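You operate a simulated robot arm through the tools that you are given. There is no shell and no other tool.

Carry out the task below with a simulated robot arm. There is one attempt and no reset: what you move stays moved.

Task
Strain the short jug into the white pail and tip the crumbs into the tub.
Fine: set the strainer on the pail first; leave jug and strainer on the grate. Set down upright: short jug.

The check looks at the end state, three seconds after you hand in, the way a careful person would. Anything else that was tipped, shoved, dropped, spilled or broken makes it a failure.

Robot
A 6-joint arm with a two-finger gripper, fixed in place. Base frame: the origin is on the floor under the middle of its stand, x ahead of it, y to its left, z up. Lengths are in mm, angles in degrees, forces in N, time in s.
It reaches about 1572 mm from its shoulder. Its first joint turns from -166.0 to 166.0 degrees. Payload 2.45 kg.
The tool frame sits at the grasp point between the pads (the TCP): z along the fingers, y along the line on which they close. The tips reach 20 mm beyond it. The gripper opens to 140 mm; its body begins 168 mm behind the TCP.
Orientation is told as [roll, pitch, yaw] about the base's x, y, z axes, in that order, counted from this pose: with the fingers straight down and closing along the base's y, the tool's x points along the base's -x, its y along +y and its z along -z.

Tools
- The arm moves only by the tool step_arm. Its argument "series" is text: rows parted by semicolons, each of 7 numbers parted by spaces: the finger opening in mm, from 0 to 140, then the shift along the base's x, y, z in mm, then the turn, a rotation vector about the base's x, y, z in degrees. In form: gripper x y z ax ay az; .... A call has 1 to 20 rows; each row shifts and turns the commanded pose from where the row before left it. A row lasts 0.2 s, in which the tool goes at most 50 mm and 8.6 degrees; a call with a longer step from one row to the next is refused whole, and so is a gripper value outside its range. A pose out of reach is approached as far as the arm can. The call stops where the force on the tool passes 40 N (or 10 N more than at its start, if that is more) or the arm is blocked; 0.2 s more then pass. The fingers move at their own pace (about 45 mm/s each) and stop on an object; they squeeze with about 38 N. The grip force told is the motor's: it shows also when the fingers shut on nothing. Time passes only in rows, and 0.2 s behind the last, so rows that do not move let the fingers close. The reply holds the time, the measured pose of the TCP, the force on the tool along the base axes, the opening and the grip force, in the units named above and with some noise, with the torque about the TCP (base axes, N m) and any sound that the robot's microphone picked up.
- Cameras (640 x 400 px; columns grow to the right, rows downward): "scene" is fixed at [50.8, 649.8, 1457]; the picture's right is [-0.49, -0.87, 0.00], its down [-0.41, 0.23, -0.88] and it looks along [0.77, -0.43, -0.47] (base axes); focal length 356 px, centre (320, 200). "wrist" rides on the gripper at [78, 11, -209] in the tool frame; the picture's right is [-0.14, 0.99, 0.00], its down [-0.92, -0.13, -0.37] and it looks along [-0.36, -0.05, 0.93] (tool axes); focal length 280 px, centre (320, 200). There is no depth. A picture from a camera that has moved, and an enlarged one, comes with that camera's place and axes in the base frame and with its lens.
- camera(camera): a new picture of that camera. The clock stands still meanwhile.
- zoom(camera, box): a new picture of the part [left, top, right, bottom] of that camera's present view, enlarged. The clock stands still meanwhile.
- close_job(): hands the job in; it is judged then, once.

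Nothing tells you positions but the pictures and the camera data. Unless the task says otherwise, let go and move clear before handing in.

The tools are called after "Call:" as name(argument=value, ...) on one line, values as JSON. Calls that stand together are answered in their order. step_arm: Moves the arm, as the interface text tells. Its arguments: {"type":"object","properties":{"series":{"type":"string"}},"required":["series"]} The other tools are called the same way: camera (camera) takes a picture; zoom (camera, box) takes an enlarged picture of a part of a camera's view; close_job () hands the job in.

At the start:

```text
t: 0.0
tcp_pos: [678.5, -125.8, 1252.3]
tcp_rot: [-0.1, -0.1, 0.0]
force: [-0.2, -0.4, 0.3]
ft_torque: [-0.02, 0.01, -0.01]
opening: 140.0
grasp_force: 0.1
```

scene: 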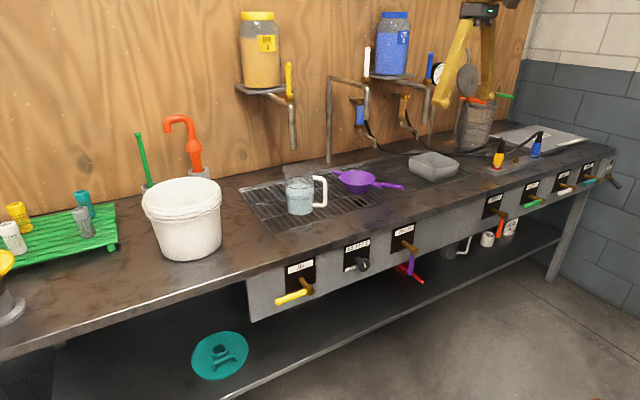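
wrist: 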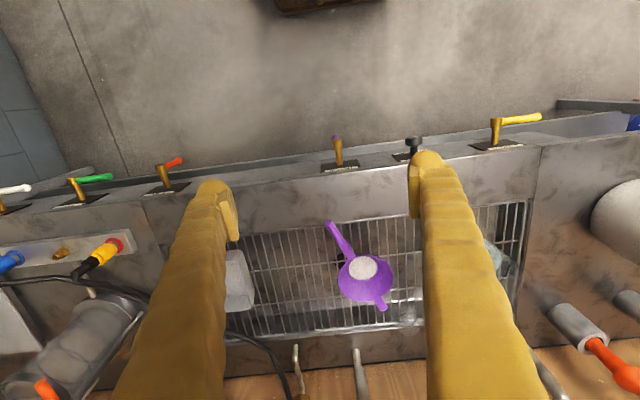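

I see a bench with a white pail, a grate holding a clear jug, a purple strainer and a grey tub. I'll zoom in for details before moving.

Call:
zoom(camera="scene", box=[230, 130, 480, 286])

Call:
zoom(camera="scene", box=[100, 100, 340, 250])

Call:
zoom(camera="wrist", box=[200, 200, 540, 360])

```text
2.56 times, centred on (355, 208) of scene
camera zoom: at [50.8, 649.8, 1457.0], right [-0.49, -0.87, 0.0], down [-0.41, 0.23, -0.88], along [0.77, -0.43, -0.47], focal length 911 px, centre (230, 180)
```

zoom: 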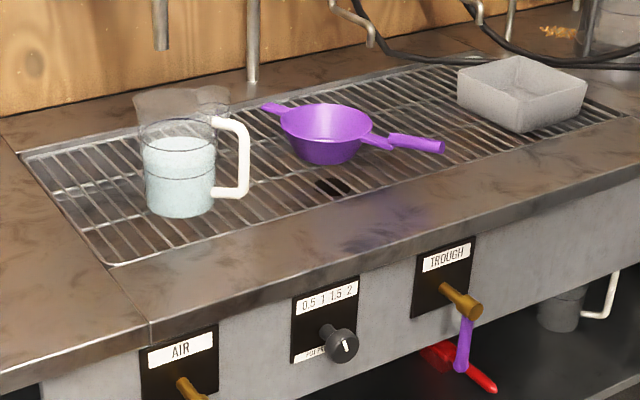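

```text
2.67 times, centred on (220, 175) of scene
camera zoom: at [50.8, 649.8, 1457.0], right [-0.49, -0.87, 0.0], down [-0.41, 0.23, -0.88], along [0.77, -0.43, -0.47], focal length 949 px, centre (587, 267)
```

zoom: 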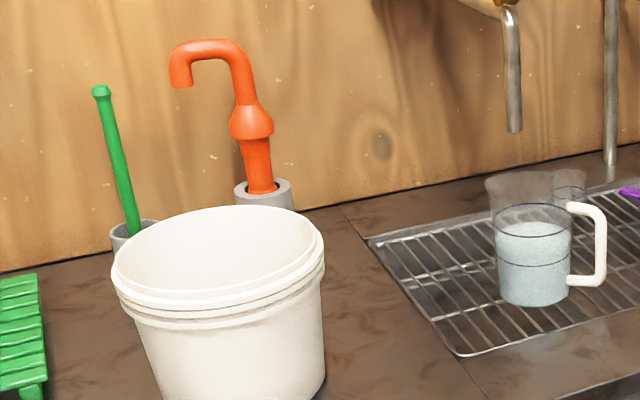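

```text
1.88 times, centred on (370, 280) of wrist
camera zoom: at [601.3, -116.7, 1461.2], right [0.14, 0.99, 0.0], down [0.92, -0.13, 0.37], along [0.36, -0.05, -0.93], focal length 528 px, centre (226, 49)
```

zoom: 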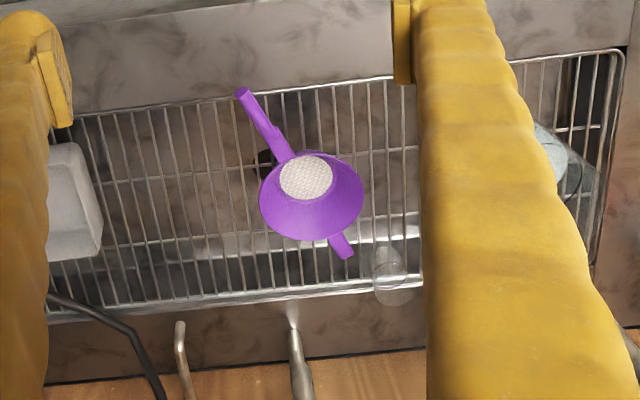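

The strainer is roughly at (1040, -67, ~870) and the jug is on the grate to its left. I'll move sideways, staying high, to look down on the jug and the pail.

Call:
step_arm(series="140 0 50 0 0 0 0; 140 0 50 0 0 0 0; 140 0 50 0 0 0 0; 140 0 50 0 0 0 0; 140 0 50 0 0 0 0; 140 0 0 0 0 0 0")

Call:
camera(camera="wrist")

```text
t: 1.4
tcp_pos: [680.7, 123.2, 1252.6]
tcp_rot: [0.0, 0.1, 0.1]
force: [0.3, 0.1, -0.4]
ft_torque: [-0.03, -0.01, 0.0]
opening: 139.9
grasp_force: 0.1
```

```text
taken
camera wrist: at [602.3, 132.8, 1461.4], right [0.14, 0.99, 0.0], down [0.92, -0.13, 0.37], along [0.36, -0.05, -0.93], focal length 280 px, centre (320, 200)
```

wrist: 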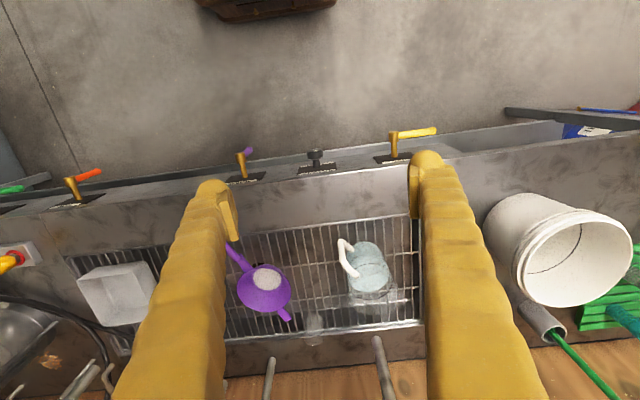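

Call:
zoom(camera="wrist", box=[220, 210, 430, 350])

Call:
zoom(camera="scene", box=[270, 150, 350, 220])

```text
2.86 times, centred on (325, 280) of wrist
camera zoom: at [602.3, 132.8, 1461.4], right [0.14, 0.99, 0.0], down [0.92, -0.13, 0.37], along [0.36, -0.05, -0.93], focal length 801 px, centre (306, -29)
```

zoom: 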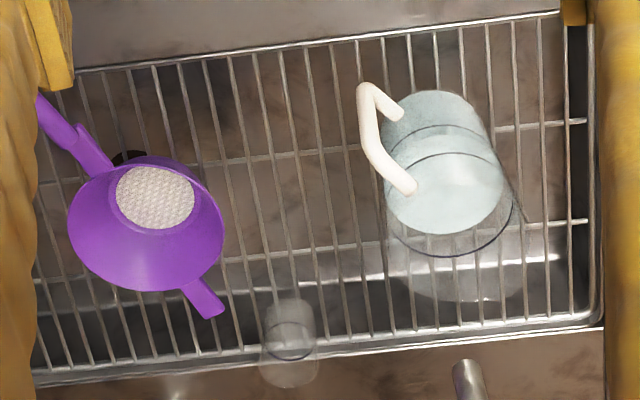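

```text
5.71 times, centred on (310, 185) of scene
camera zoom: at [50.8, 649.8, 1457.0], right [-0.49, -0.87, 0.0], down [-0.41, 0.23, -0.88], along [0.77, -0.43, -0.47], focal length 2033 px, centre (377, 286)
```

zoom: 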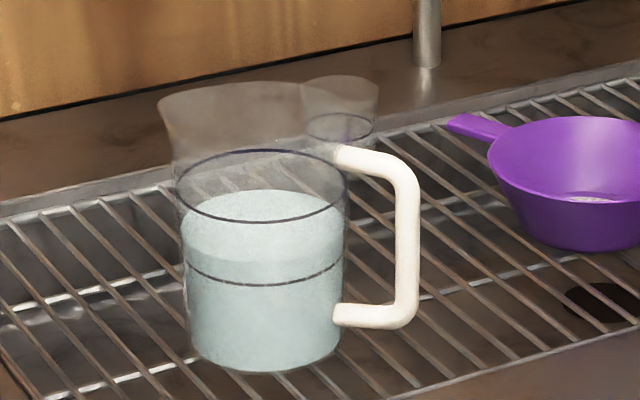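

The jug on the grate holds cloudy liquid and has a clear upper wall. I'll check the other jugs under the bench, and the tub, so I don't mix them up.

Call:
zoom(camera="scene", box=[390, 130, 630, 290])

Call:
zoom(camera="scene", box=[420, 200, 530, 270])

Call:
zoom(camera="scene", box=[0, 130, 240, 330])

Call:
zoom(camera="wrist", box=[0, 180, 240, 340])

Call:
zoom(camera="wrist", box=[440, 160, 640, 340])

```text
2.50 times, centred on (510, 210) of scene
camera zoom: at [50.8, 649.8, 1457.0], right [-0.49, -0.87, 0.0], down [-0.41, 0.23, -0.88], along [0.77, -0.43, -0.47], focal length 890 px, centre (-155, 175)
```

zoom: 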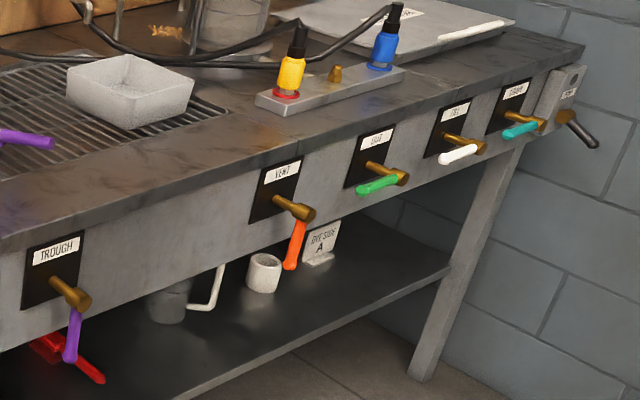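

```text
5.71 times, centred on (475, 235) of scene
camera zoom: at [50.8, 649.8, 1457.0], right [-0.49, -0.87, 0.0], down [-0.41, 0.23, -0.88], along [0.77, -0.43, -0.47], focal length 2033 px, centre (-566, 0)
```

zoom: 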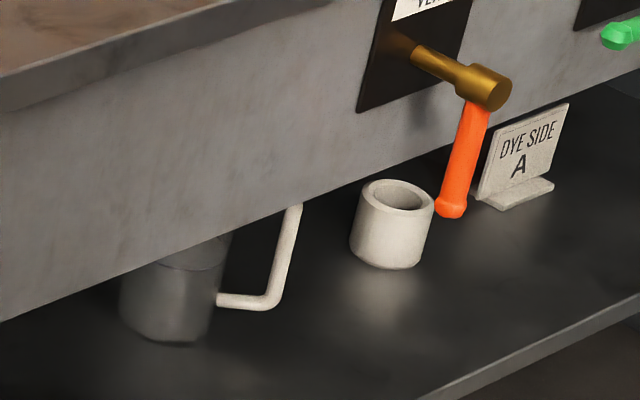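

```text
2.00 times, centred on (120, 230) of scene
camera zoom: at [50.8, 649.8, 1457.0], right [-0.49, -0.87, 0.0], down [-0.41, 0.23, -0.88], along [0.77, -0.43, -0.47], focal length 712 px, centre (720, 140)
```

zoom: 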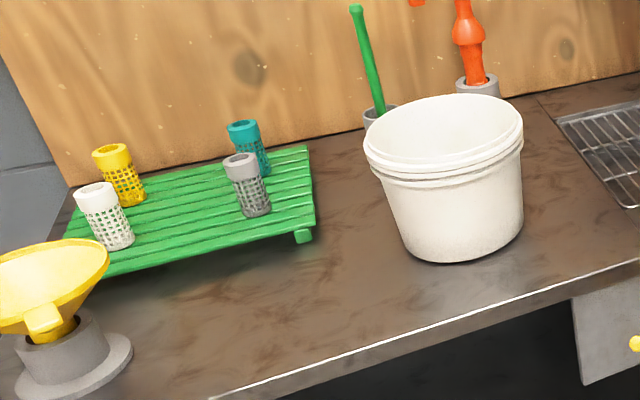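

```text
2.50 times, centred on (120, 260) of wrist
camera zoom: at [602.3, 132.8, 1461.4], right [0.14, 0.99, 0.0], down [0.92, -0.13, 0.37], along [0.36, -0.05, -0.93], focal length 701 px, centre (820, 50)
```

zoom: 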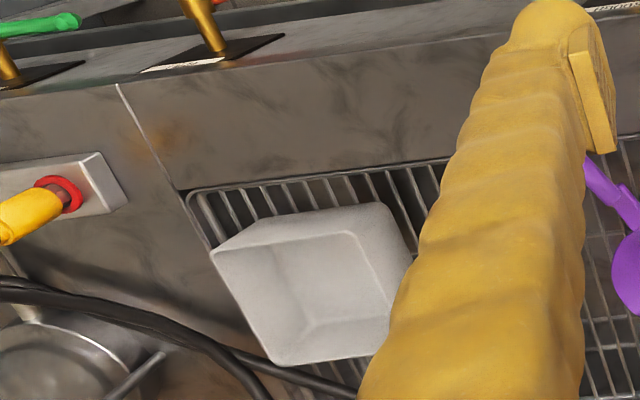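

```text
2.22 times, centred on (540, 250) of wrist
camera zoom: at [602.3, 132.8, 1461.4], right [0.14, 0.99, 0.0], down [0.92, -0.13, 0.37], along [0.36, -0.05, -0.93], focal length 623 px, centre (-169, 89)
```

zoom: 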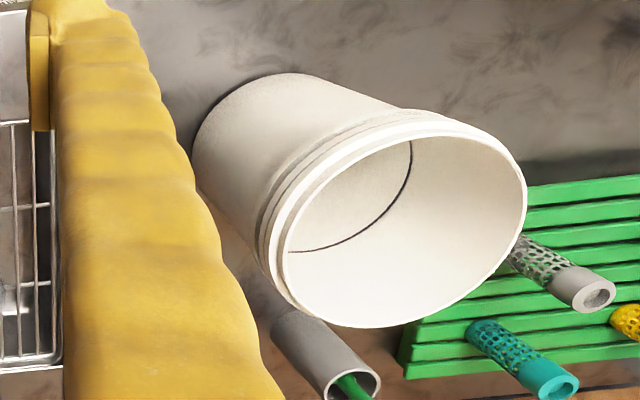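

The shelf jug is empty and tucked away; the one on the grate is the one to strain. I'll move closer to see the jug's rim and the faint clear shape behind it.

Call:
step_arm(series="140 33 12 -20 0 0 0; 140 33 12 -20 0 0 0; 140 33 12 -20 0 0 0; 140 33 12 -20 0 0 0; 140 33 12 -20 0 0 0; 140 0 0 0 0 0 0")

Call:
camera(camera="wrist")

Call:
zoom(camera="wrist", box=[200, 80, 440, 300])

```text
t: 2.8
tcp_pos: [843.2, 182.9, 1153.4]
tcp_rot: [0.0, 0.0, 0.0]
force: [-0.3, -0.3, 0.0]
ft_torque: [0.02, 0.01, -0.02]
opening: 140.2
grasp_force: 0.1
```

```text
taken
camera wrist: at [766.6, 193.4, 1361.8], right [0.14, 0.99, 0.0], down [0.92, -0.13, 0.37], along [0.36, -0.05, -0.93], focal length 280 px, centre (320, 200)
```

wrist: 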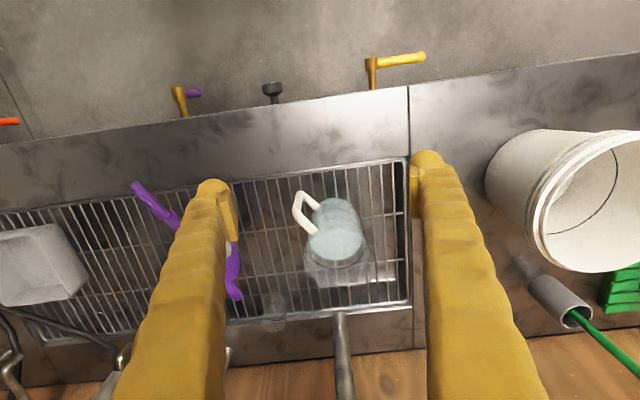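

```text
1.82 times, centred on (320, 190) of wrist
camera zoom: at [766.6, 193.4, 1361.8], right [0.14, 0.99, 0.0], down [0.92, -0.13, 0.37], along [0.36, -0.05, -0.93], focal length 510 px, centre (320, 218)
```

zoom: 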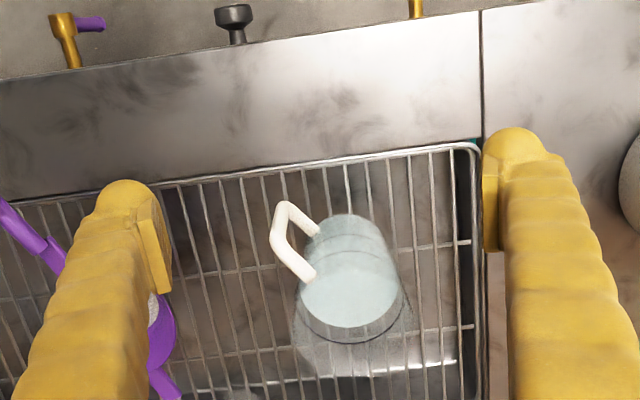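

Call:
zoom(camera="wrist", box=[255, 180, 405, 330])

Call:
zoom(camera="scene", box=[275, 155, 330, 220])

```text
2.67 times, centred on (330, 255) of wrist
camera zoom: at [766.6, 193.4, 1361.8], right [0.14, 0.99, 0.0], down [0.92, -0.13, 0.37], along [0.36, -0.05, -0.93], focal length 748 px, centre (293, 53)
```

zoom: 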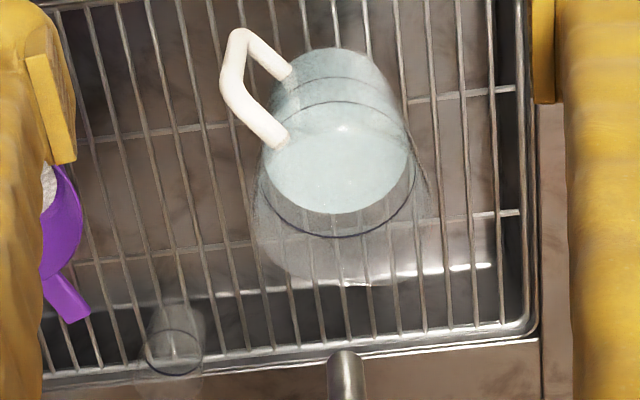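

```text
6.15 times, centred on (302, 188) of scene
camera zoom: at [50.8, 649.8, 1457.0], right [-0.49, -0.87, 0.0], down [-0.41, 0.23, -0.88], along [0.77, -0.43, -0.47], focal length 2190 px, centre (428, 277)
```

zoom: 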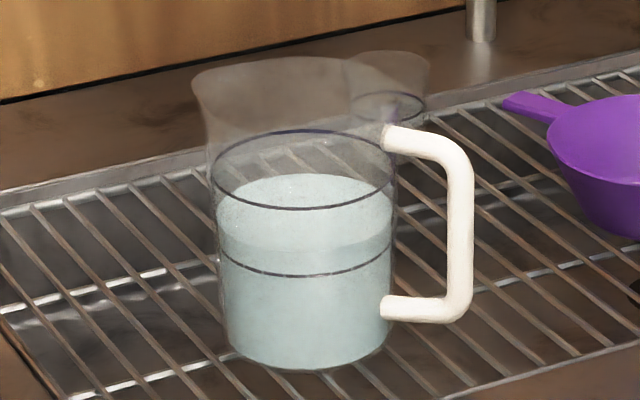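

The jug's spout faces away from its handle, towards +x,+y, and its rim is around z≈1000. Next I'll look at the strainer and tub close up.

Call:
step_arm(series="140 18 -39.5 -10 0 0 0; 140 18 -39.5 -10 0 0 0; 140 18 -39.5 -10 0 0 0; 140 18 -39.5 -10 0 0 0; 140 18 -39.5 -10 0 0 0; 140 18 -39.5 -10 0 0 0; 140 0 0 0 0 0 0")

Call:
camera(camera="wrist")

Call:
zoom(camera="wrist", box=[230, 100, 430, 300])

Call:
zoom(camera="scene", box=[325, 155, 415, 205])

```text
t: 4.4
tcp_pos: [950.8, -52.3, 1091.0]
tcp_rot: [-0.1, 0.0, -0.1]
force: [-0.3, -0.1, -0.1]
ft_torque: [0.04, 0.01, -0.01]
opening: 140.1
grasp_force: 0.1
```

```text
taken
camera wrist: at [874.1, -43.2, 1300.7], right [0.14, 0.99, 0.0], down [0.92, -0.13, 0.37], along [0.37, -0.05, -0.93], focal length 280 px, centre (320, 200)
```

wrist: 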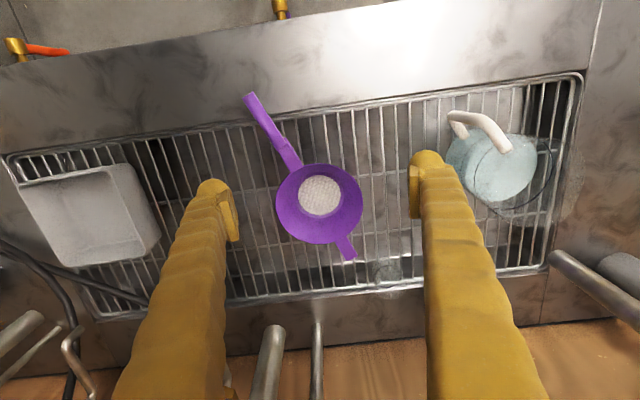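

```text
2.00 times, centred on (330, 200) of wrist
camera zoom: at [874.1, -43.2, 1300.7], right [0.14, 0.99, 0.0], down [0.92, -0.13, 0.37], along [0.37, -0.05, -0.93], focal length 561 px, centre (300, 200)
```

zoom: 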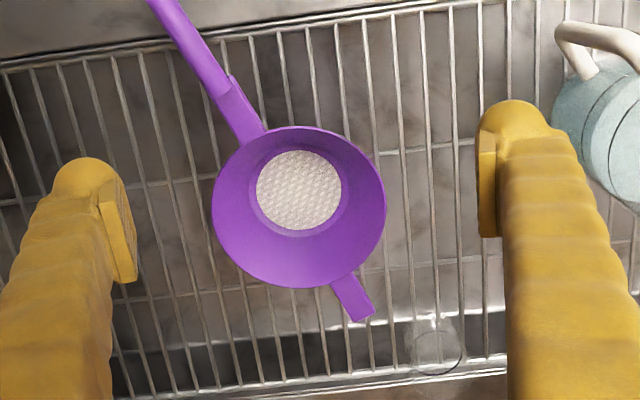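

```text
7.11 times, centred on (370, 180) of scene
camera zoom: at [50.8, 649.8, 1457.0], right [-0.49, -0.87, 0.0], down [-0.41, 0.23, -0.88], along [0.77, -0.43, -0.47], focal length 2530 px, centre (-36, 342)
```

zoom: 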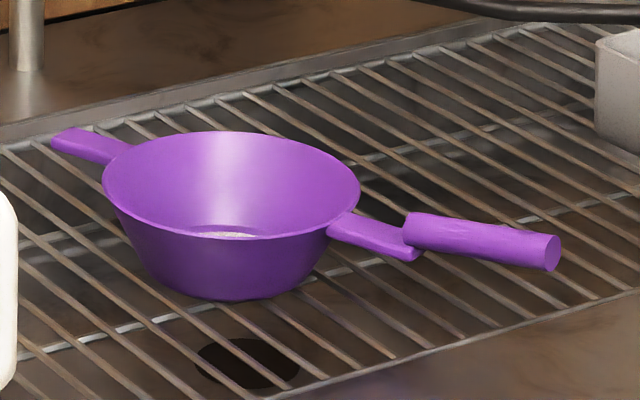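

The strainer's bowl centre is about (1040, -67) with its rim at z≈900. The handle points towards the robot at about 21° yaw, with a tab on each side. Next I'll measure the pail from above.

Call:
step_arm(series="140 -10 20 20 0 0 0; 140 -10 40 20 0 0 0; 140 -10 45 20 0 0 0; 140 -10 45 20 0 0 0; 140 -10 45 15 0 0 0; 140 -10 45 5 0 0 0; 140 -10 45 5 0 0 0; 140 -5 45 4 0 0 0; 140 0 45 0 0 0 0; 140 0 45 0 0 0 0; 140 0 45 0 0 0 0; 140 0 45 0 0 0 0; 140 0 45 0 0 0 0; 140 0 45 0 0 0 0; 140 0 27 0 0 0 0; 140 0 0 0 0 0 0")

Call:
camera(camera="wrist")

Call:
zoom(camera="scene", box=[130, 150, 240, 270])

```text
refused: row 3 steps farther than a row can; nothing moved
```

```text
taken
camera wrist: at [874.1, -43.2, 1300.7], right [0.14, 0.99, 0.0], down [0.92, -0.13, 0.37], along [0.37, -0.05, -0.93], focal length 280 px, centre (320, 200)
```

wrist: 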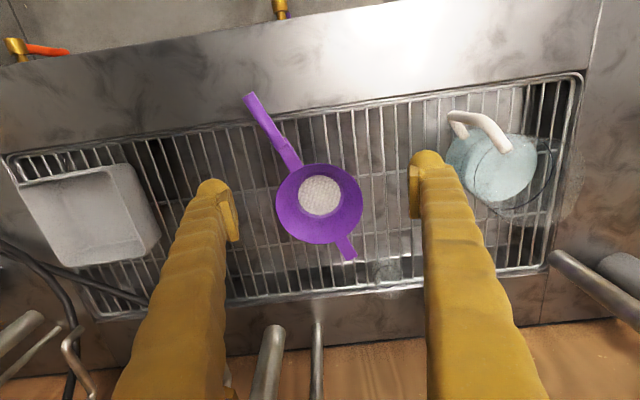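

```text
3.33 times, centred on (185, 210) of scene
camera zoom: at [50.8, 649.8, 1457.0], right [-0.49, -0.87, 0.0], down [-0.41, 0.23, -0.88], along [0.77, -0.43, -0.47], focal length 1186 px, centre (770, 167)
```

zoom: 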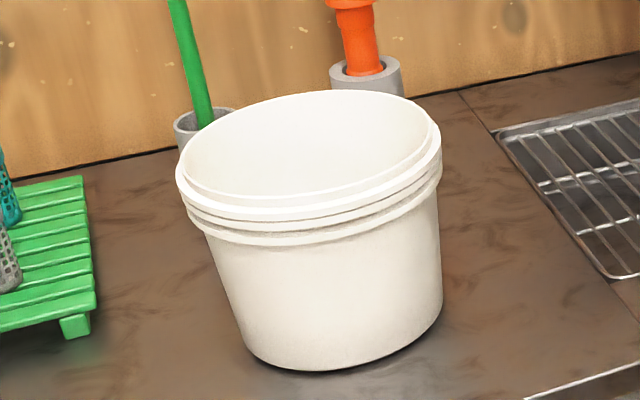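

One row of that move was too long, so I'll redo it in smaller steps to view the pail from above.

Call:
step_arm(series="140 -10 20 20 0 0 0; 140 -10 40 20 0 0 0; 140 -10 42 20 0 0 0; 140 -10 42 20 0 0 0; 140 -10 42 15 0 0 0; 140 -10 45 5 0 0 0; 140 -10 45 5 0 0 0; 140 -5 45 4 0 0 0; 140 0 45 0 0 0 0; 140 0 45 0 0 0 0; 140 0 45 0 0 0 0; 140 0 45 0 0 0 0; 140 0 45 0 0 0 0; 140 0 45 0 0 0 0; 140 0 36 0 0 0 0; 140 0 0 0 0 0 0")

Call:
camera(camera="wrist")

Call:
zoom(camera="wrist", box=[220, 100, 440, 320])

Call:
camera(camera="scene")

```text
t: 7.8
tcp_pos: [875.7, 574.1, 1200.6]
tcp_rot: [0.0, 0.0, 0.0]
force: [0.6, 0.8, -1.2]
ft_torque: [0.04, 0.0, -0.01]
opening: 139.9
grasp_force: 0.1
```

```text
taken
camera wrist: at [799.8, 584.0, 1409.5], right [0.14, 0.99, 0.0], down [0.92, -0.13, 0.37], along [0.37, -0.05, -0.93], focal length 280 px, centre (320, 200)
```

wrist: 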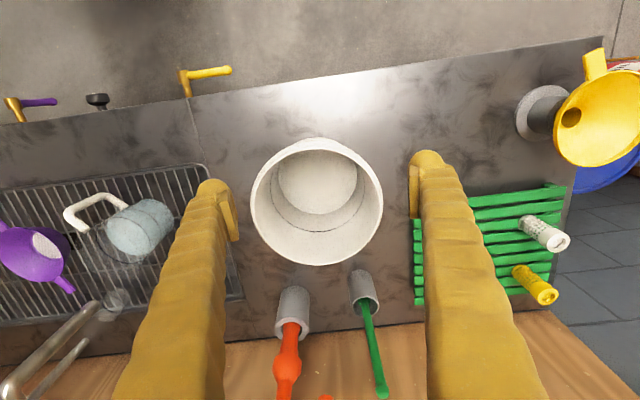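

```text
1.82 times, centred on (330, 210) of wrist
camera zoom: at [799.8, 584.0, 1409.5], right [0.14, 0.99, 0.0], down [0.92, -0.13, 0.37], along [0.37, -0.05, -0.93], focal length 510 px, centre (302, 182)
```

zoom: 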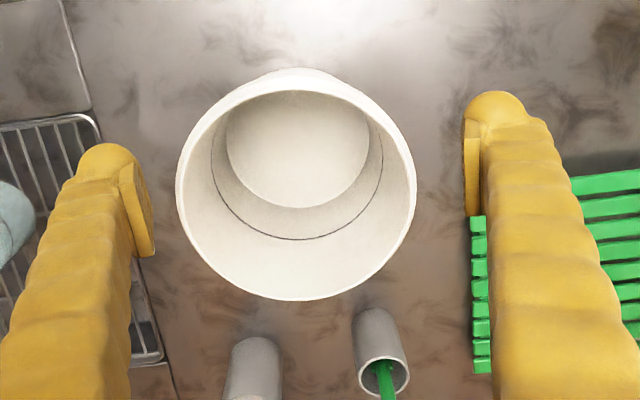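

```text
taken
```

scene: 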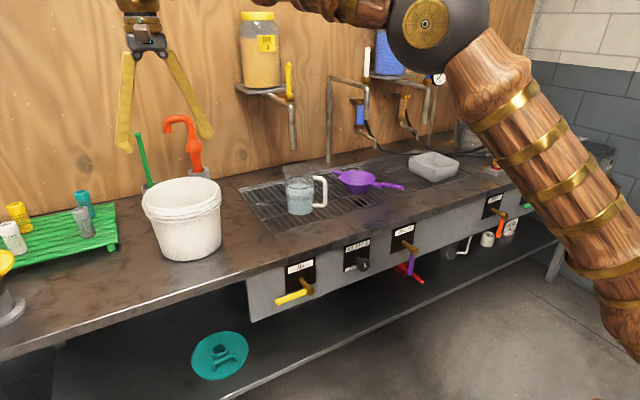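

The pail rim's centre is near (959, 558). I'll take a second view from farther back to fix its height by triangulation.

Call:
step_arm(series="140 -45 0 0 0 0 0; 140 -45 0 0 0 0 0; 140 -45 0 0 0 0 0; 140 -45 0 0 0 0 0; 140 0 0 0 0 0 0; 140 0 0 0 0 0 0")

Call:
zoom(camera="wrist", box=[220, 180, 440, 400])

```text
t: 9.2
tcp_pos: [697.5, 573.7, 1200.5]
tcp_rot: [0.0, -0.1, 0.1]
force: [-0.8, 0.0, -0.3]
ft_torque: [0.06, -0.04, 0.02]
opening: 139.7
grasp_force: 0.1
```

```text
1.82 times, centred on (330, 290) of wrist
camera zoom: at [619.9, 582.8, 1409.9], right [0.14, 0.99, 0.0], down [0.92, -0.13, 0.37], along [0.36, -0.05, -0.93], focal length 510 px, centre (302, 36)
```

zoom: 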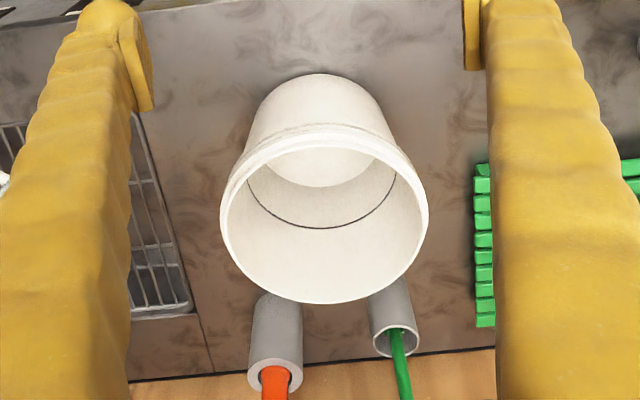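

Two wrist views put the pail rim at z≈1030 with a diameter of about 193 mm. I'll check the scene camera's calibration using the gripper's known position.

Call:
zoom(camera="scene", box=[110, 80, 260, 180])

Call:
camera(camera="wrist")

```text
4.00 times, centred on (185, 130) of scene
camera zoom: at [50.8, 649.8, 1457.0], right [-0.49, -0.87, 0.0], down [-0.41, 0.23, -0.88], along [0.77, -0.43, -0.47], focal length 1423 px, centre (860, 480)
```

zoom: 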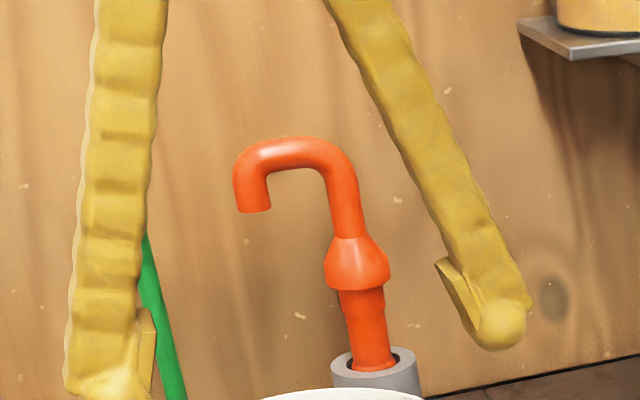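

```text
taken
camera wrist: at [619.9, 582.8, 1409.9], right [0.14, 0.99, 0.0], down [0.92, -0.13, 0.37], along [0.36, -0.05, -0.93], focal length 280 px, centre (320, 200)
```

wrist: 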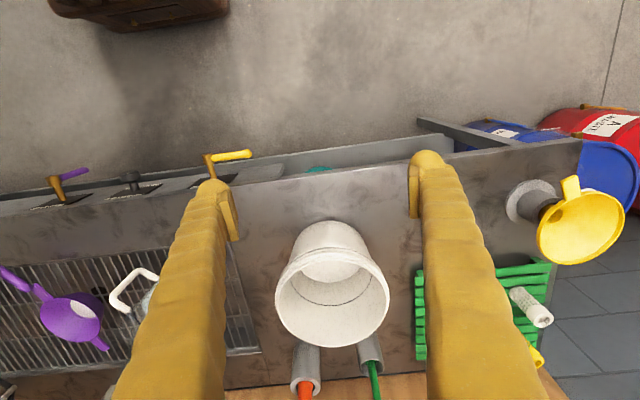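

Calibration is good enough: pail rim centre ≈(961, 557, ~1028). Next I'll turn the gripper around so the camera sits on top once it pitches, while travelling back towards the strainer.

Call:
step_arm(series="140 0 -38 0 0 0 -8.347; 140 0 -38 0 0 0 -8.347; 140 0 -38 0 0 0 -8.347; 140 0 -38 0 0 0 -8.347; 140 0 -38 0 0 0 -8.347; 140 0 -38 0 0 0 -8.347; 140 0 -38 0 0 0 -8.347; 140 0 -38 0 0 0 -8.347; 140 0 -38 0 0 0 -8.347; 140 0 -38 0 0 0 -8.347; 140 0 -38 0 0 0 -8.347; 140 0 -38 0 0 0 -8.347; 140 0 -38 0 0 0 -8.347; 140 0 -38 0 0 0 -8.347; 140 0 -38 0 0 0 -8.347; 140 0 -38 0 0 0 -8.347; 140 0 -38 0 0 0 -8.347; 140 0 -38 0 0 0 -8.347; 140 0 -38 0 0 0 -8.347; 140 0 0 0 0 0 0")

Call:
camera(camera="scene")

```text
t: 13.4
tcp_pos: [696.6, -148.7, 1200.5]
tcp_rot: [0.0, 0.0, -158.8]
force: [-0.9, 0.1, 0.2]
ft_torque: [0.0, -0.01, -0.03]
opening: 140.0
grasp_force: 0.0
```

```text
taken
```

scene: 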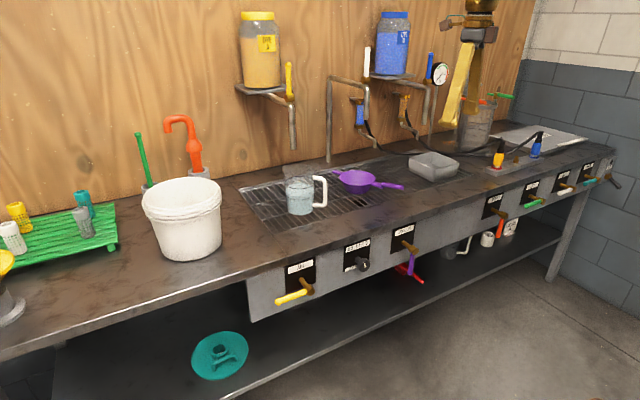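

The flip worked. Next I'll pitch the gripper to 30° below horizontal, pointing along the strainer handle, and partly close the fingers.

Call:
step_arm(series="100 0 0 0 3.129 -7.98 0; 80 0 0 0 3.129 -7.98 0; 70 0 0 0 3.129 -7.98 0; 60 0 0 0 3.129 -7.98 0; 60 0 0 0 3.129 -7.98 0; 60 0 0 0 3.129 -7.98 0; 60 0 0 0 3.129 -7.98 0; 60 0 0 0 0 0 0")

Call:
camera(camera="wrist")

Call:
camera(camera="scene")

```text
t: 15.2
tcp_pos: [695.3, -149.2, 1200.7]
tcp_rot: [-0.1, 60.1, -158.8]
force: [0.6, 1.1, 0.0]
ft_torque: [0.0, -0.03, -0.02]
opening: 60.0
grasp_force: 0.0
```

```text
taken
camera wrist: at [569.1, -211.7, 1373.1], right [0.3, -0.95, -0.12], down [-0.77, -0.16, -0.61], along [0.56, 0.27, -0.78], focal length 280 px, centre (320, 200)
```

wrist: 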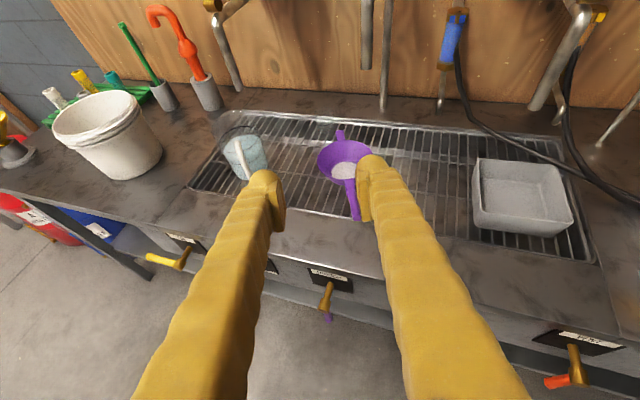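

```text
taken
```

scene: 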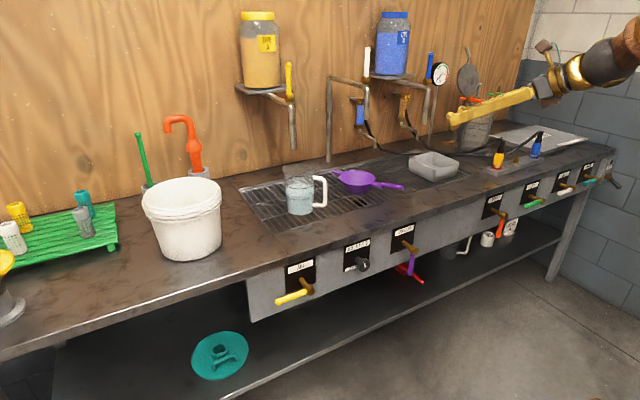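

The top-mounted camera gives a good view. I'll move to a standoff point behind and above the handle, along the finger direction.

Call:
step_arm(series="60 14.5 -3.3 -38.7 0 0 0; 60 14.5 -3.3 -38.7 0 0 0; 60 14.5 -3.3 -38.7 0 0 0; 60 14.5 -3.3 -38.7 0 0 0; 60 14.5 -3.3 -38.7 0 0 0; 60 14.5 -3.3 -38.7 0 0 0; 60 0 0 0 0 0 0; 60 0 0 0 0 0 0")

Call:
camera(camera="wrist")

Call:
zoom(camera="scene", box=[320, 120, 500, 230])

```text
t: 17.0
tcp_pos: [782.9, -168.6, 967.6]
tcp_rot: [-0.1, 59.9, -158.7]
force: [0.1, 0.0, 0.9]
ft_torque: [0.0, 0.0, -0.01]
opening: 59.8
grasp_force: 0.0
```

```text
taken
camera wrist: at [656.0, -231.5, 1140.8], right [0.3, -0.95, -0.12], down [-0.77, -0.16, -0.61], along [0.56, 0.27, -0.78], focal length 280 px, centre (320, 200)
```

wrist: 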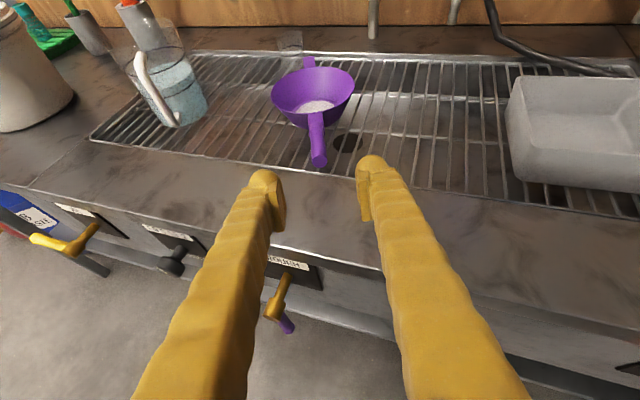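

```text
3.56 times, centred on (410, 175) of scene
camera zoom: at [50.8, 649.8, 1457.0], right [-0.49, -0.87, 0.0], down [-0.41, 0.23, -0.88], along [0.77, -0.43, -0.47], focal length 1265 px, centre (0, 289)
```

zoom: 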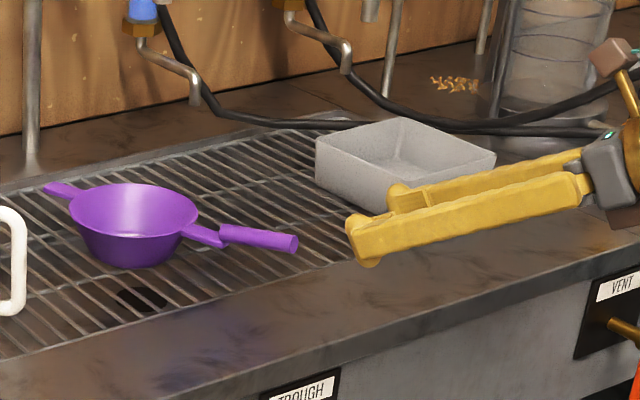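

The fingers look laterally aligned with the handle. I'll zoom in to check handle position and height precisely.

Call:
zoom(camera="wrist", box=[250, 50, 390, 190])

Call:
zoom(camera="scene", box=[340, 150, 450, 220])

```text
2.86 times, centred on (320, 120) of wrist
camera zoom: at [656.0, -231.5, 1140.8], right [0.3, -0.95, -0.12], down [-0.77, -0.16, -0.61], along [0.56, 0.27, -0.78], focal length 801 px, centre (320, 429)
```

zoom: 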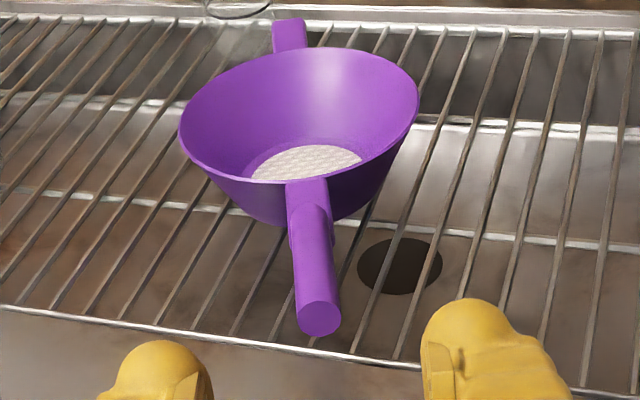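

```text
5.71 times, centred on (395, 185) of scene
camera zoom: at [50.8, 649.8, 1457.0], right [-0.49, -0.87, 0.0], down [-0.41, 0.23, -0.88], along [0.77, -0.43, -0.47], focal length 2033 px, centre (-109, 286)
```

zoom: 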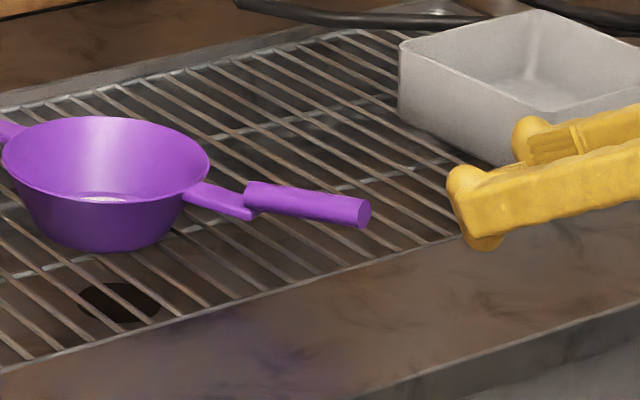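

The handle slopes upward towards its tip: mid-handle is about (905, -121, 910). I'll advance along the finger direction with open fingers, then check before closing.

Call:
step_arm(series="60 0 0 17.4 0 0 0; 60 20 7.9 -12.5 0 0 0; 60 20 7.9 -12.5 0 0 0; 60 20 7.9 -12.5 0 0 0; 60 20 7.9 -12.5 0 0 0; 60 21 8 -12.5 0 0 0; 60 21 8 -12.5 0 0 0; 60 0 0 0 0 0 0; 60 0 0 0 0 0 0")

Call:
camera(camera="wrist")

Call:
zoom(camera="scene", box=[330, 130, 450, 210])

```text
t: 19.0
tcp_pos: [906.1, -121.0, 911.9]
tcp_rot: [-0.3, 59.9, -158.9]
force: [0.0, 0.6, 0.9]
ft_torque: [-0.01, -0.02, -0.01]
opening: 60.1
grasp_force: 0.1
```

```text
taken
camera wrist: at [778.8, -184.2, 1083.9], right [0.3, -0.95, -0.12], down [-0.77, -0.16, -0.61], along [0.56, 0.27, -0.78], focal length 280 px, centre (320, 200)
```

wrist: 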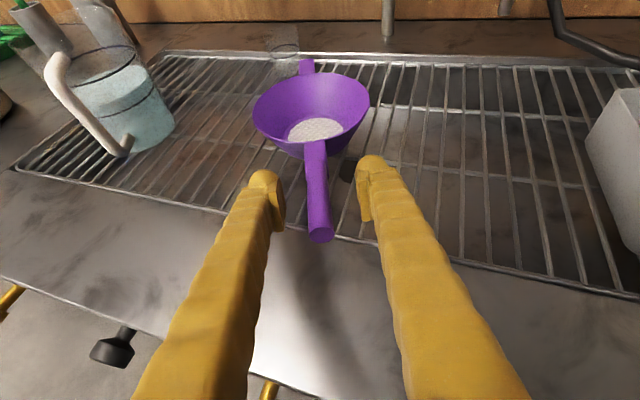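

```text
5.00 times, centred on (390, 170) of scene
camera zoom: at [50.8, 649.8, 1457.0], right [-0.49, -0.87, 0.0], down [-0.41, 0.23, -0.88], along [0.77, -0.43, -0.47], focal length 1779 px, centre (-30, 350)
```

zoom: 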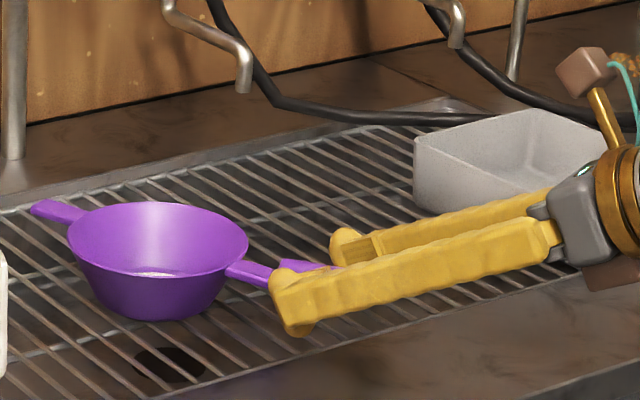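

The fingers straddle the handle at the right height. Closing on it.

Call:
step_arm(series="0 0 0 0 0 0 0; 0 0 0 0 0 0 0; 0 0 0 0 0 0 0; 0 0 0 0 0 0 0; 0 0 0 0 0 0 0")

Call:
zoom(camera="wrist", box=[220, 50, 420, 250])

```text
t: 20.2
tcp_pos: [905.4, -120.6, 911.3]
tcp_rot: [-0.2, 59.9, -158.9]
force: [0.1, -0.1, -0.8]
ft_torque: [0.0, 0.03, 0.01]
opening: 16.1
grasp_force: 38.6
```

```text
2.00 times, centred on (320, 150) of wrist
camera zoom: at [778.7, -184.3, 1083.9], right [0.3, -0.95, -0.12], down [-0.77, -0.16, -0.61], along [0.56, 0.28, -0.78], focal length 561 px, centre (320, 300)
```

zoom: 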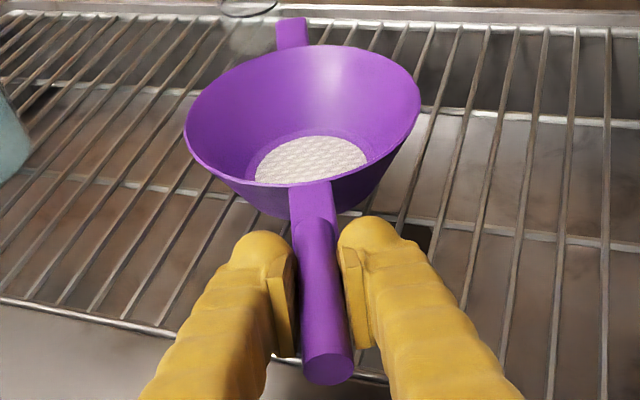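

Gripped at 16 mm opening. Lifting gently and checking that the strainer stays level.

Call:
step_arm(series="0 0 0 8 0 0 0; 0 0 0 15 0 0 0; 0 0 0 20 0 0 0; 0 0 0 0 0 0 0; 0 0 0 0 0 0 0")

Call:
zoom(camera="scene", box=[320, 120, 450, 210])

Call:
zoom(camera="wrist", box=[220, 50, 420, 250])

```text
t: 21.4
tcp_pos: [906.4, -120.2, 953.4]
tcp_rot: [-0.1, 60.0, -158.7]
force: [-0.5, -0.6, -0.9]
ft_torque: [-0.02, 0.07, 0.0]
opening: 16.1
grasp_force: 38.1
```

```text
4.44 times, centred on (385, 165) of scene
camera zoom: at [50.8, 649.8, 1457.0], right [-0.49, -0.87, 0.0], down [-0.41, 0.23, -0.88], along [0.77, -0.43, -0.47], focal length 1582 px, centre (31, 356)
```

zoom: 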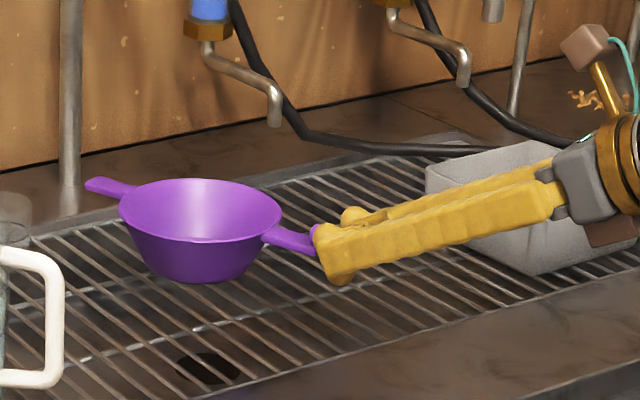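

```text
2.00 times, centred on (320, 150) of wrist
camera zoom: at [779.2, -183.8, 1126.7], right [0.3, -0.95, -0.12], down [-0.77, -0.16, -0.61], along [0.56, 0.27, -0.78], focal length 561 px, centre (320, 300)
```

zoom: 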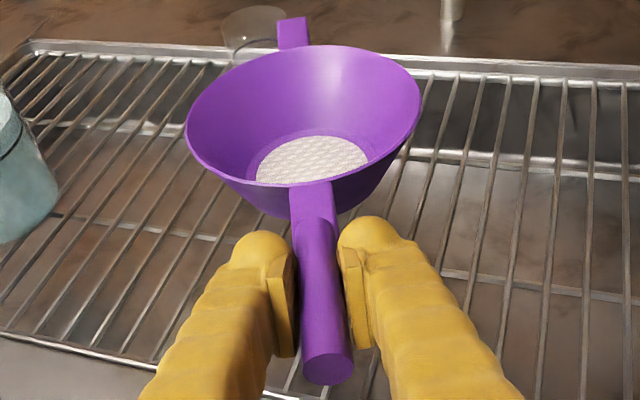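

The strainer is held firmly and level. A hanging pipe end sits at about (1057, 183, z≥1055), so I'll pull back towards the robot and lift before swinging sideways to the pail.

Call:
step_arm(series="0 -26.6 -4.3 25.3 0 0 0; 0 -26.6 -4.3 25.3 0 0 0; 0 -26.6 -4.3 25.3 0 0 0; 0 -26.6 -4.3 25.3 0 0 0; 0 -26.6 -4.3 25.3 0 0 0; 0 -26.6 -4.3 25.3 0 0 0; 0 -26.6 -4.3 25.3 0 0 0; 0 0 0 0 0 0 0")

Call:
step_arm(series="0 0 30 0 0 0 -1.35; 0 0 42 0 0 0 -1.35; 0 0 45 0 0 0 -1.35; 0 0 45 0 0 0 -1.35; 0 0 45 0 0 0 -1.35; 0 0 45 0 0 0 -1.35; 0 0 45 0 0 0 -1.35; 0 0 45 0 0 0 -1.35; 0 0 45 0 0 0 -1.35; 0 0 45 0 0 0 -1.35; 0 0 45 0 0 0 -1.35; 0 0 45 0 0 0 -1.35; 0 0 45 0 0 0 -1.35; 0 0 45 0 0 0 -1.35; 0 0 45 0 0 0 -1.35; 0 0 30 0 0 0 -1.35; 0 0 18 0 0 0 0; 0 0 0 0 0 0 0; 0 0 0 0 0 0 0")

Call:
camera(camera="wrist")

Call:
camera(camera="scene")

```text
t: 23.2
tcp_pos: [719.1, -150.6, 1130.5]
tcp_rot: [-0.1, 60.0, -158.8]
force: [0.4, 0.1, 0.0]
ft_torque: [-0.06, 0.08, 0.0]
opening: 16.2
grasp_force: 38.2
```

```text
t: 27.2
tcp_pos: [766.1, 334.8, 1197.4]
tcp_rot: [-9.7, 56.5, -179.6]
force: [-0.1, 0.1, -0.2]
ft_torque: [-0.01, 0.09, -0.01]
opening: 16.2
grasp_force: 37.5
out of reach, approached as far as the arm can: row 7, 8, 9, 10, 11, 12, 13, 14
```

```text
taken
camera wrist: at [640.7, 286.8, 1376.1], right [0.07, -0.98, -0.21], down [-0.83, 0.06, -0.55], along [0.55, 0.21, -0.81], focal length 280 px, centre (320, 200)
```

wrist: 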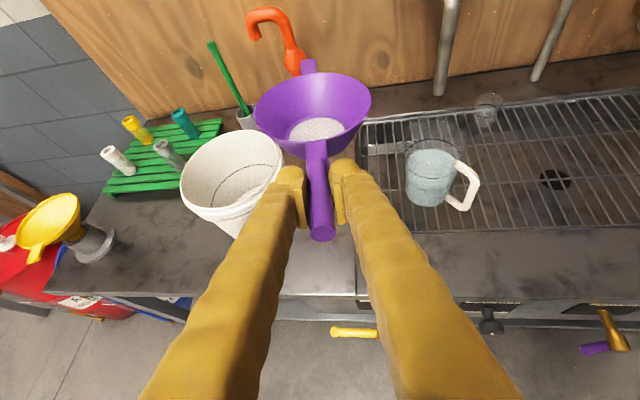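

```text
taken
```

scene: 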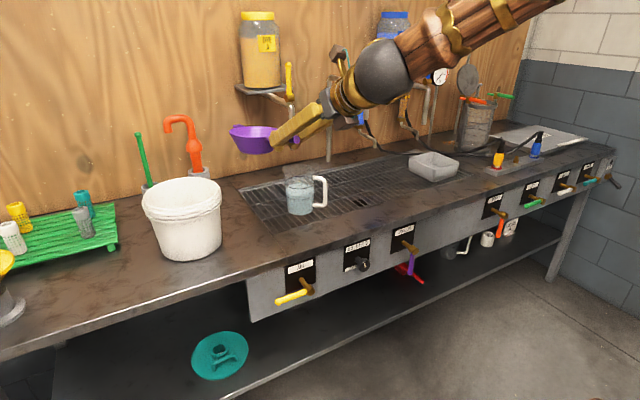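

The arm hit a joint limit because the tool yaw fell behind the arm's radial direction. I'll turn the strainer so its handle points back towards the base (yaw ≈40°) and level it again.

Call:
step_arm(series="0 0 0 0 0 0 7.92; 0 0 0 0 0 0 7.92; 0 0 0 0 0 0 7.92; 0 0 0 0 0 0 7.92; 0 0 0 0 0 0 7.92; 0 0 0 0 0 0 0; 0 0 0 0 0 0 0")

```text
t: 28.8
tcp_pos: [766.7, 335.0, 1197.4]
tcp_rot: [-9.7, 56.4, -140.2]
force: [-0.4, -0.1, 0.2]
ft_torque: [-0.07, 0.05, 0.03]
opening: 16.1
grasp_force: 38.1
```

Yaw is corrected. Now I'll remove the leftover roll and pitch error.

Call:
step_arm(series="0 0 0 0 -2.055 -1.72 -4.04; 0 0 0 0 -2.055 -1.72 -4.04; 0 0 0 0 2.3 -2.76 0; 0 0 0 0 0 0 0; 0 0 0 0 0 0 0")

```text
t: 30.0
tcp_pos: [766.0, 334.9, 1197.4]
tcp_rot: [0.0, 60.1, -140.1]
force: [-0.6, 0.7, -1.9]
ft_torque: [-0.05, 0.07, -0.03]
opening: 16.1
grasp_force: 37.9
```

The orientation is clean. Next I'll move the strainer over the pail, still well above the rim.

Call:
step_arm(series="0 17 26 -10 0 0 0; 0 17 26 -10 0 0 0; 0 17 26 -10 0 0 0; 0 17 26 -10 0 0 0; 0 16.6 25.7 -10 0 0 0; 0 0 0 0 0 0 0; 0 0 0 0 0 0 0")

Call:
camera(camera="wrist")

Call:
zoom(camera="scene", box=[110, 90, 310, 270])

```text
t: 31.6
tcp_pos: [852.6, 464.3, 1147.9]
tcp_rot: [0.0, 60.0, -140.1]
force: [-0.8, -0.3, -1.5]
ft_torque: [-0.07, 0.05, 0.01]
opening: 16.1
grasp_force: 37.4
```

```text
taken
camera wrist: at [750.9, 363.9, 1320.5], right [0.58, -0.8, -0.12], down [-0.68, -0.4, -0.61], along [0.45, 0.44, -0.78], focal length 280 px, centre (320, 200)
```

wrist: 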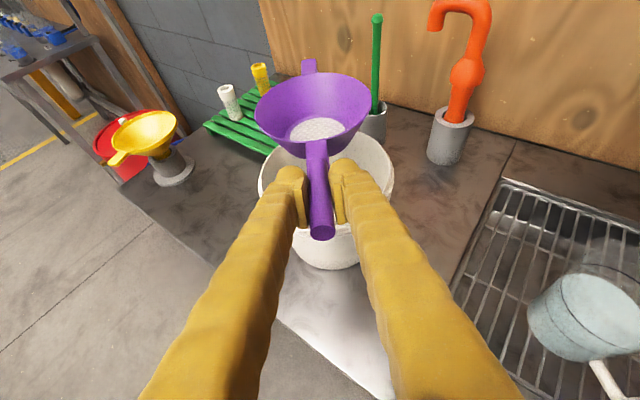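

```text
2.22 times, centred on (210, 180) of scene
camera zoom: at [50.8, 649.8, 1457.0], right [-0.49, -0.87, 0.0], down [-0.41, 0.23, -0.88], along [0.77, -0.43, -0.47], focal length 791 px, centre (564, 244)
```

zoom: 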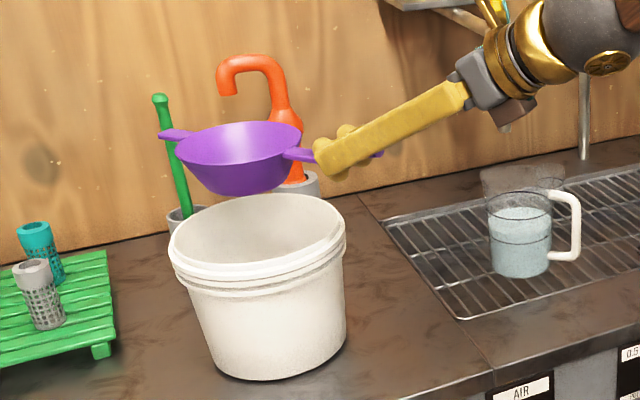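

Call:
zoom(camera="wrist", box=[230, 50, 430, 280])

Call:
zoom(camera="scene", box=[140, 120, 240, 220])

```text
1.74 times, centred on (330, 165) of wrist
camera zoom: at [750.9, 363.9, 1320.5], right [0.58, -0.8, -0.12], down [-0.68, -0.4, -0.61], along [0.45, 0.44, -0.78], focal length 488 px, centre (303, 261)
```

zoom: 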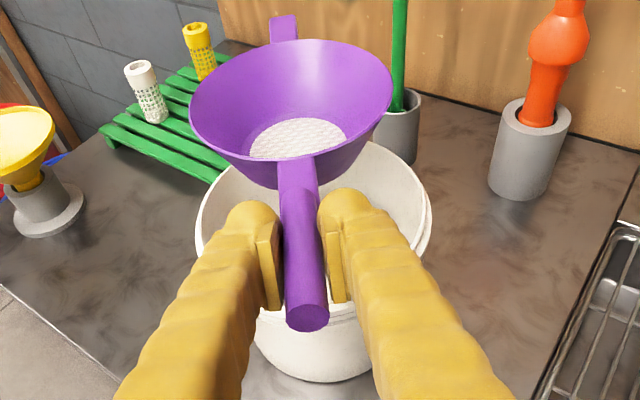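

```text
4.00 times, centred on (190, 170) of scene
camera zoom: at [50.8, 649.8, 1457.0], right [-0.49, -0.87, 0.0], down [-0.41, 0.23, -0.88], along [0.77, -0.43, -0.47], focal length 1423 px, centre (840, 320)
```

zoom: 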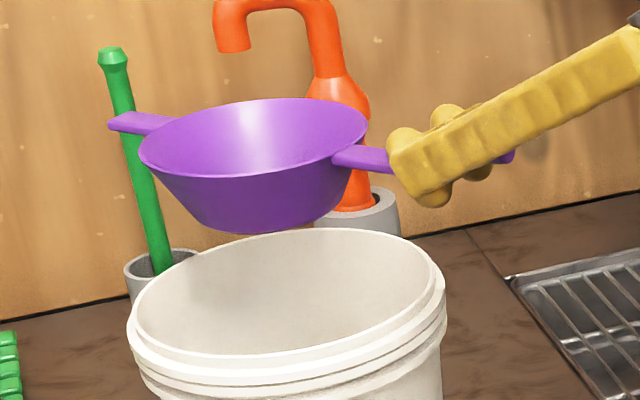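

The bowl lines up over the pail within a few millimetres. I'll lower it until the tabs are about 15–20 mm above the rim, then recheck.

Call:
step_arm(series="0 -1 -1.5 -20 0 0 0; 0 -1 -1.5 -20 0 0 0; 0 0 0 -20 0 0 0; 0 0 0 -20 0 0 0; 0 0 0 0 0 0 0; 0 0 0 0 0 0 0")

Call:
zoom(camera="wrist", box=[230, 50, 430, 280])

Call:
zoom(camera="scene", box=[135, 140, 235, 220])

```text
t: 33.0
tcp_pos: [848.8, 461.3, 1066.3]
tcp_rot: [-0.1, 59.9, -140.0]
force: [0.6, 0.1, -1.1]
ft_torque: [-0.07, 0.04, 0.0]
opening: 16.2
grasp_force: 38.2
```

```text
1.74 times, centred on (330, 165) of wrist
camera zoom: at [748.1, 360.9, 1239.5], right [0.58, -0.8, -0.12], down [-0.68, -0.4, -0.61], along [0.45, 0.44, -0.78], focal length 488 px, centre (303, 261)
```

zoom: 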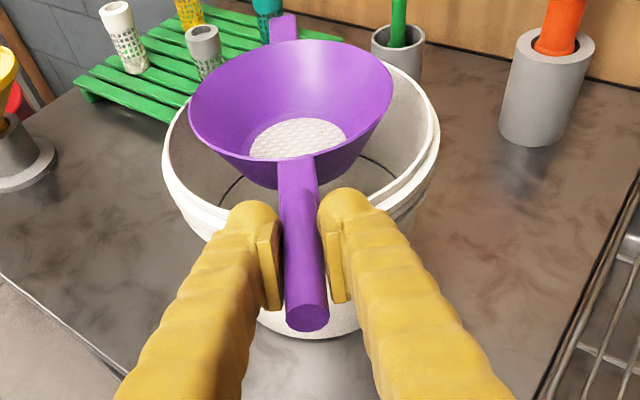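

```text
5.00 times, centred on (185, 180) of scene
camera zoom: at [50.8, 649.8, 1457.0], right [-0.49, -0.87, 0.0], down [-0.41, 0.23, -0.88], along [0.77, -0.43, -0.47], focal length 1779 px, centre (995, 300)
```

zoom: 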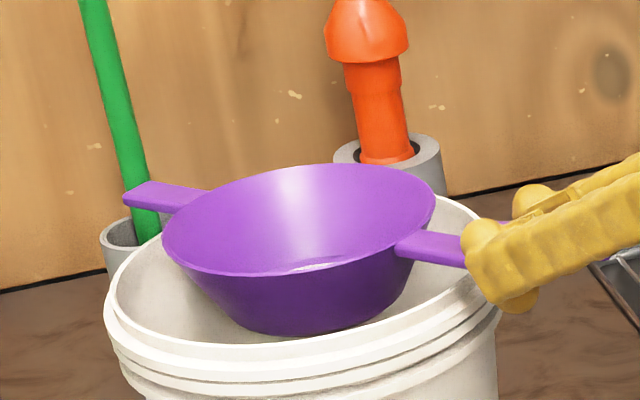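

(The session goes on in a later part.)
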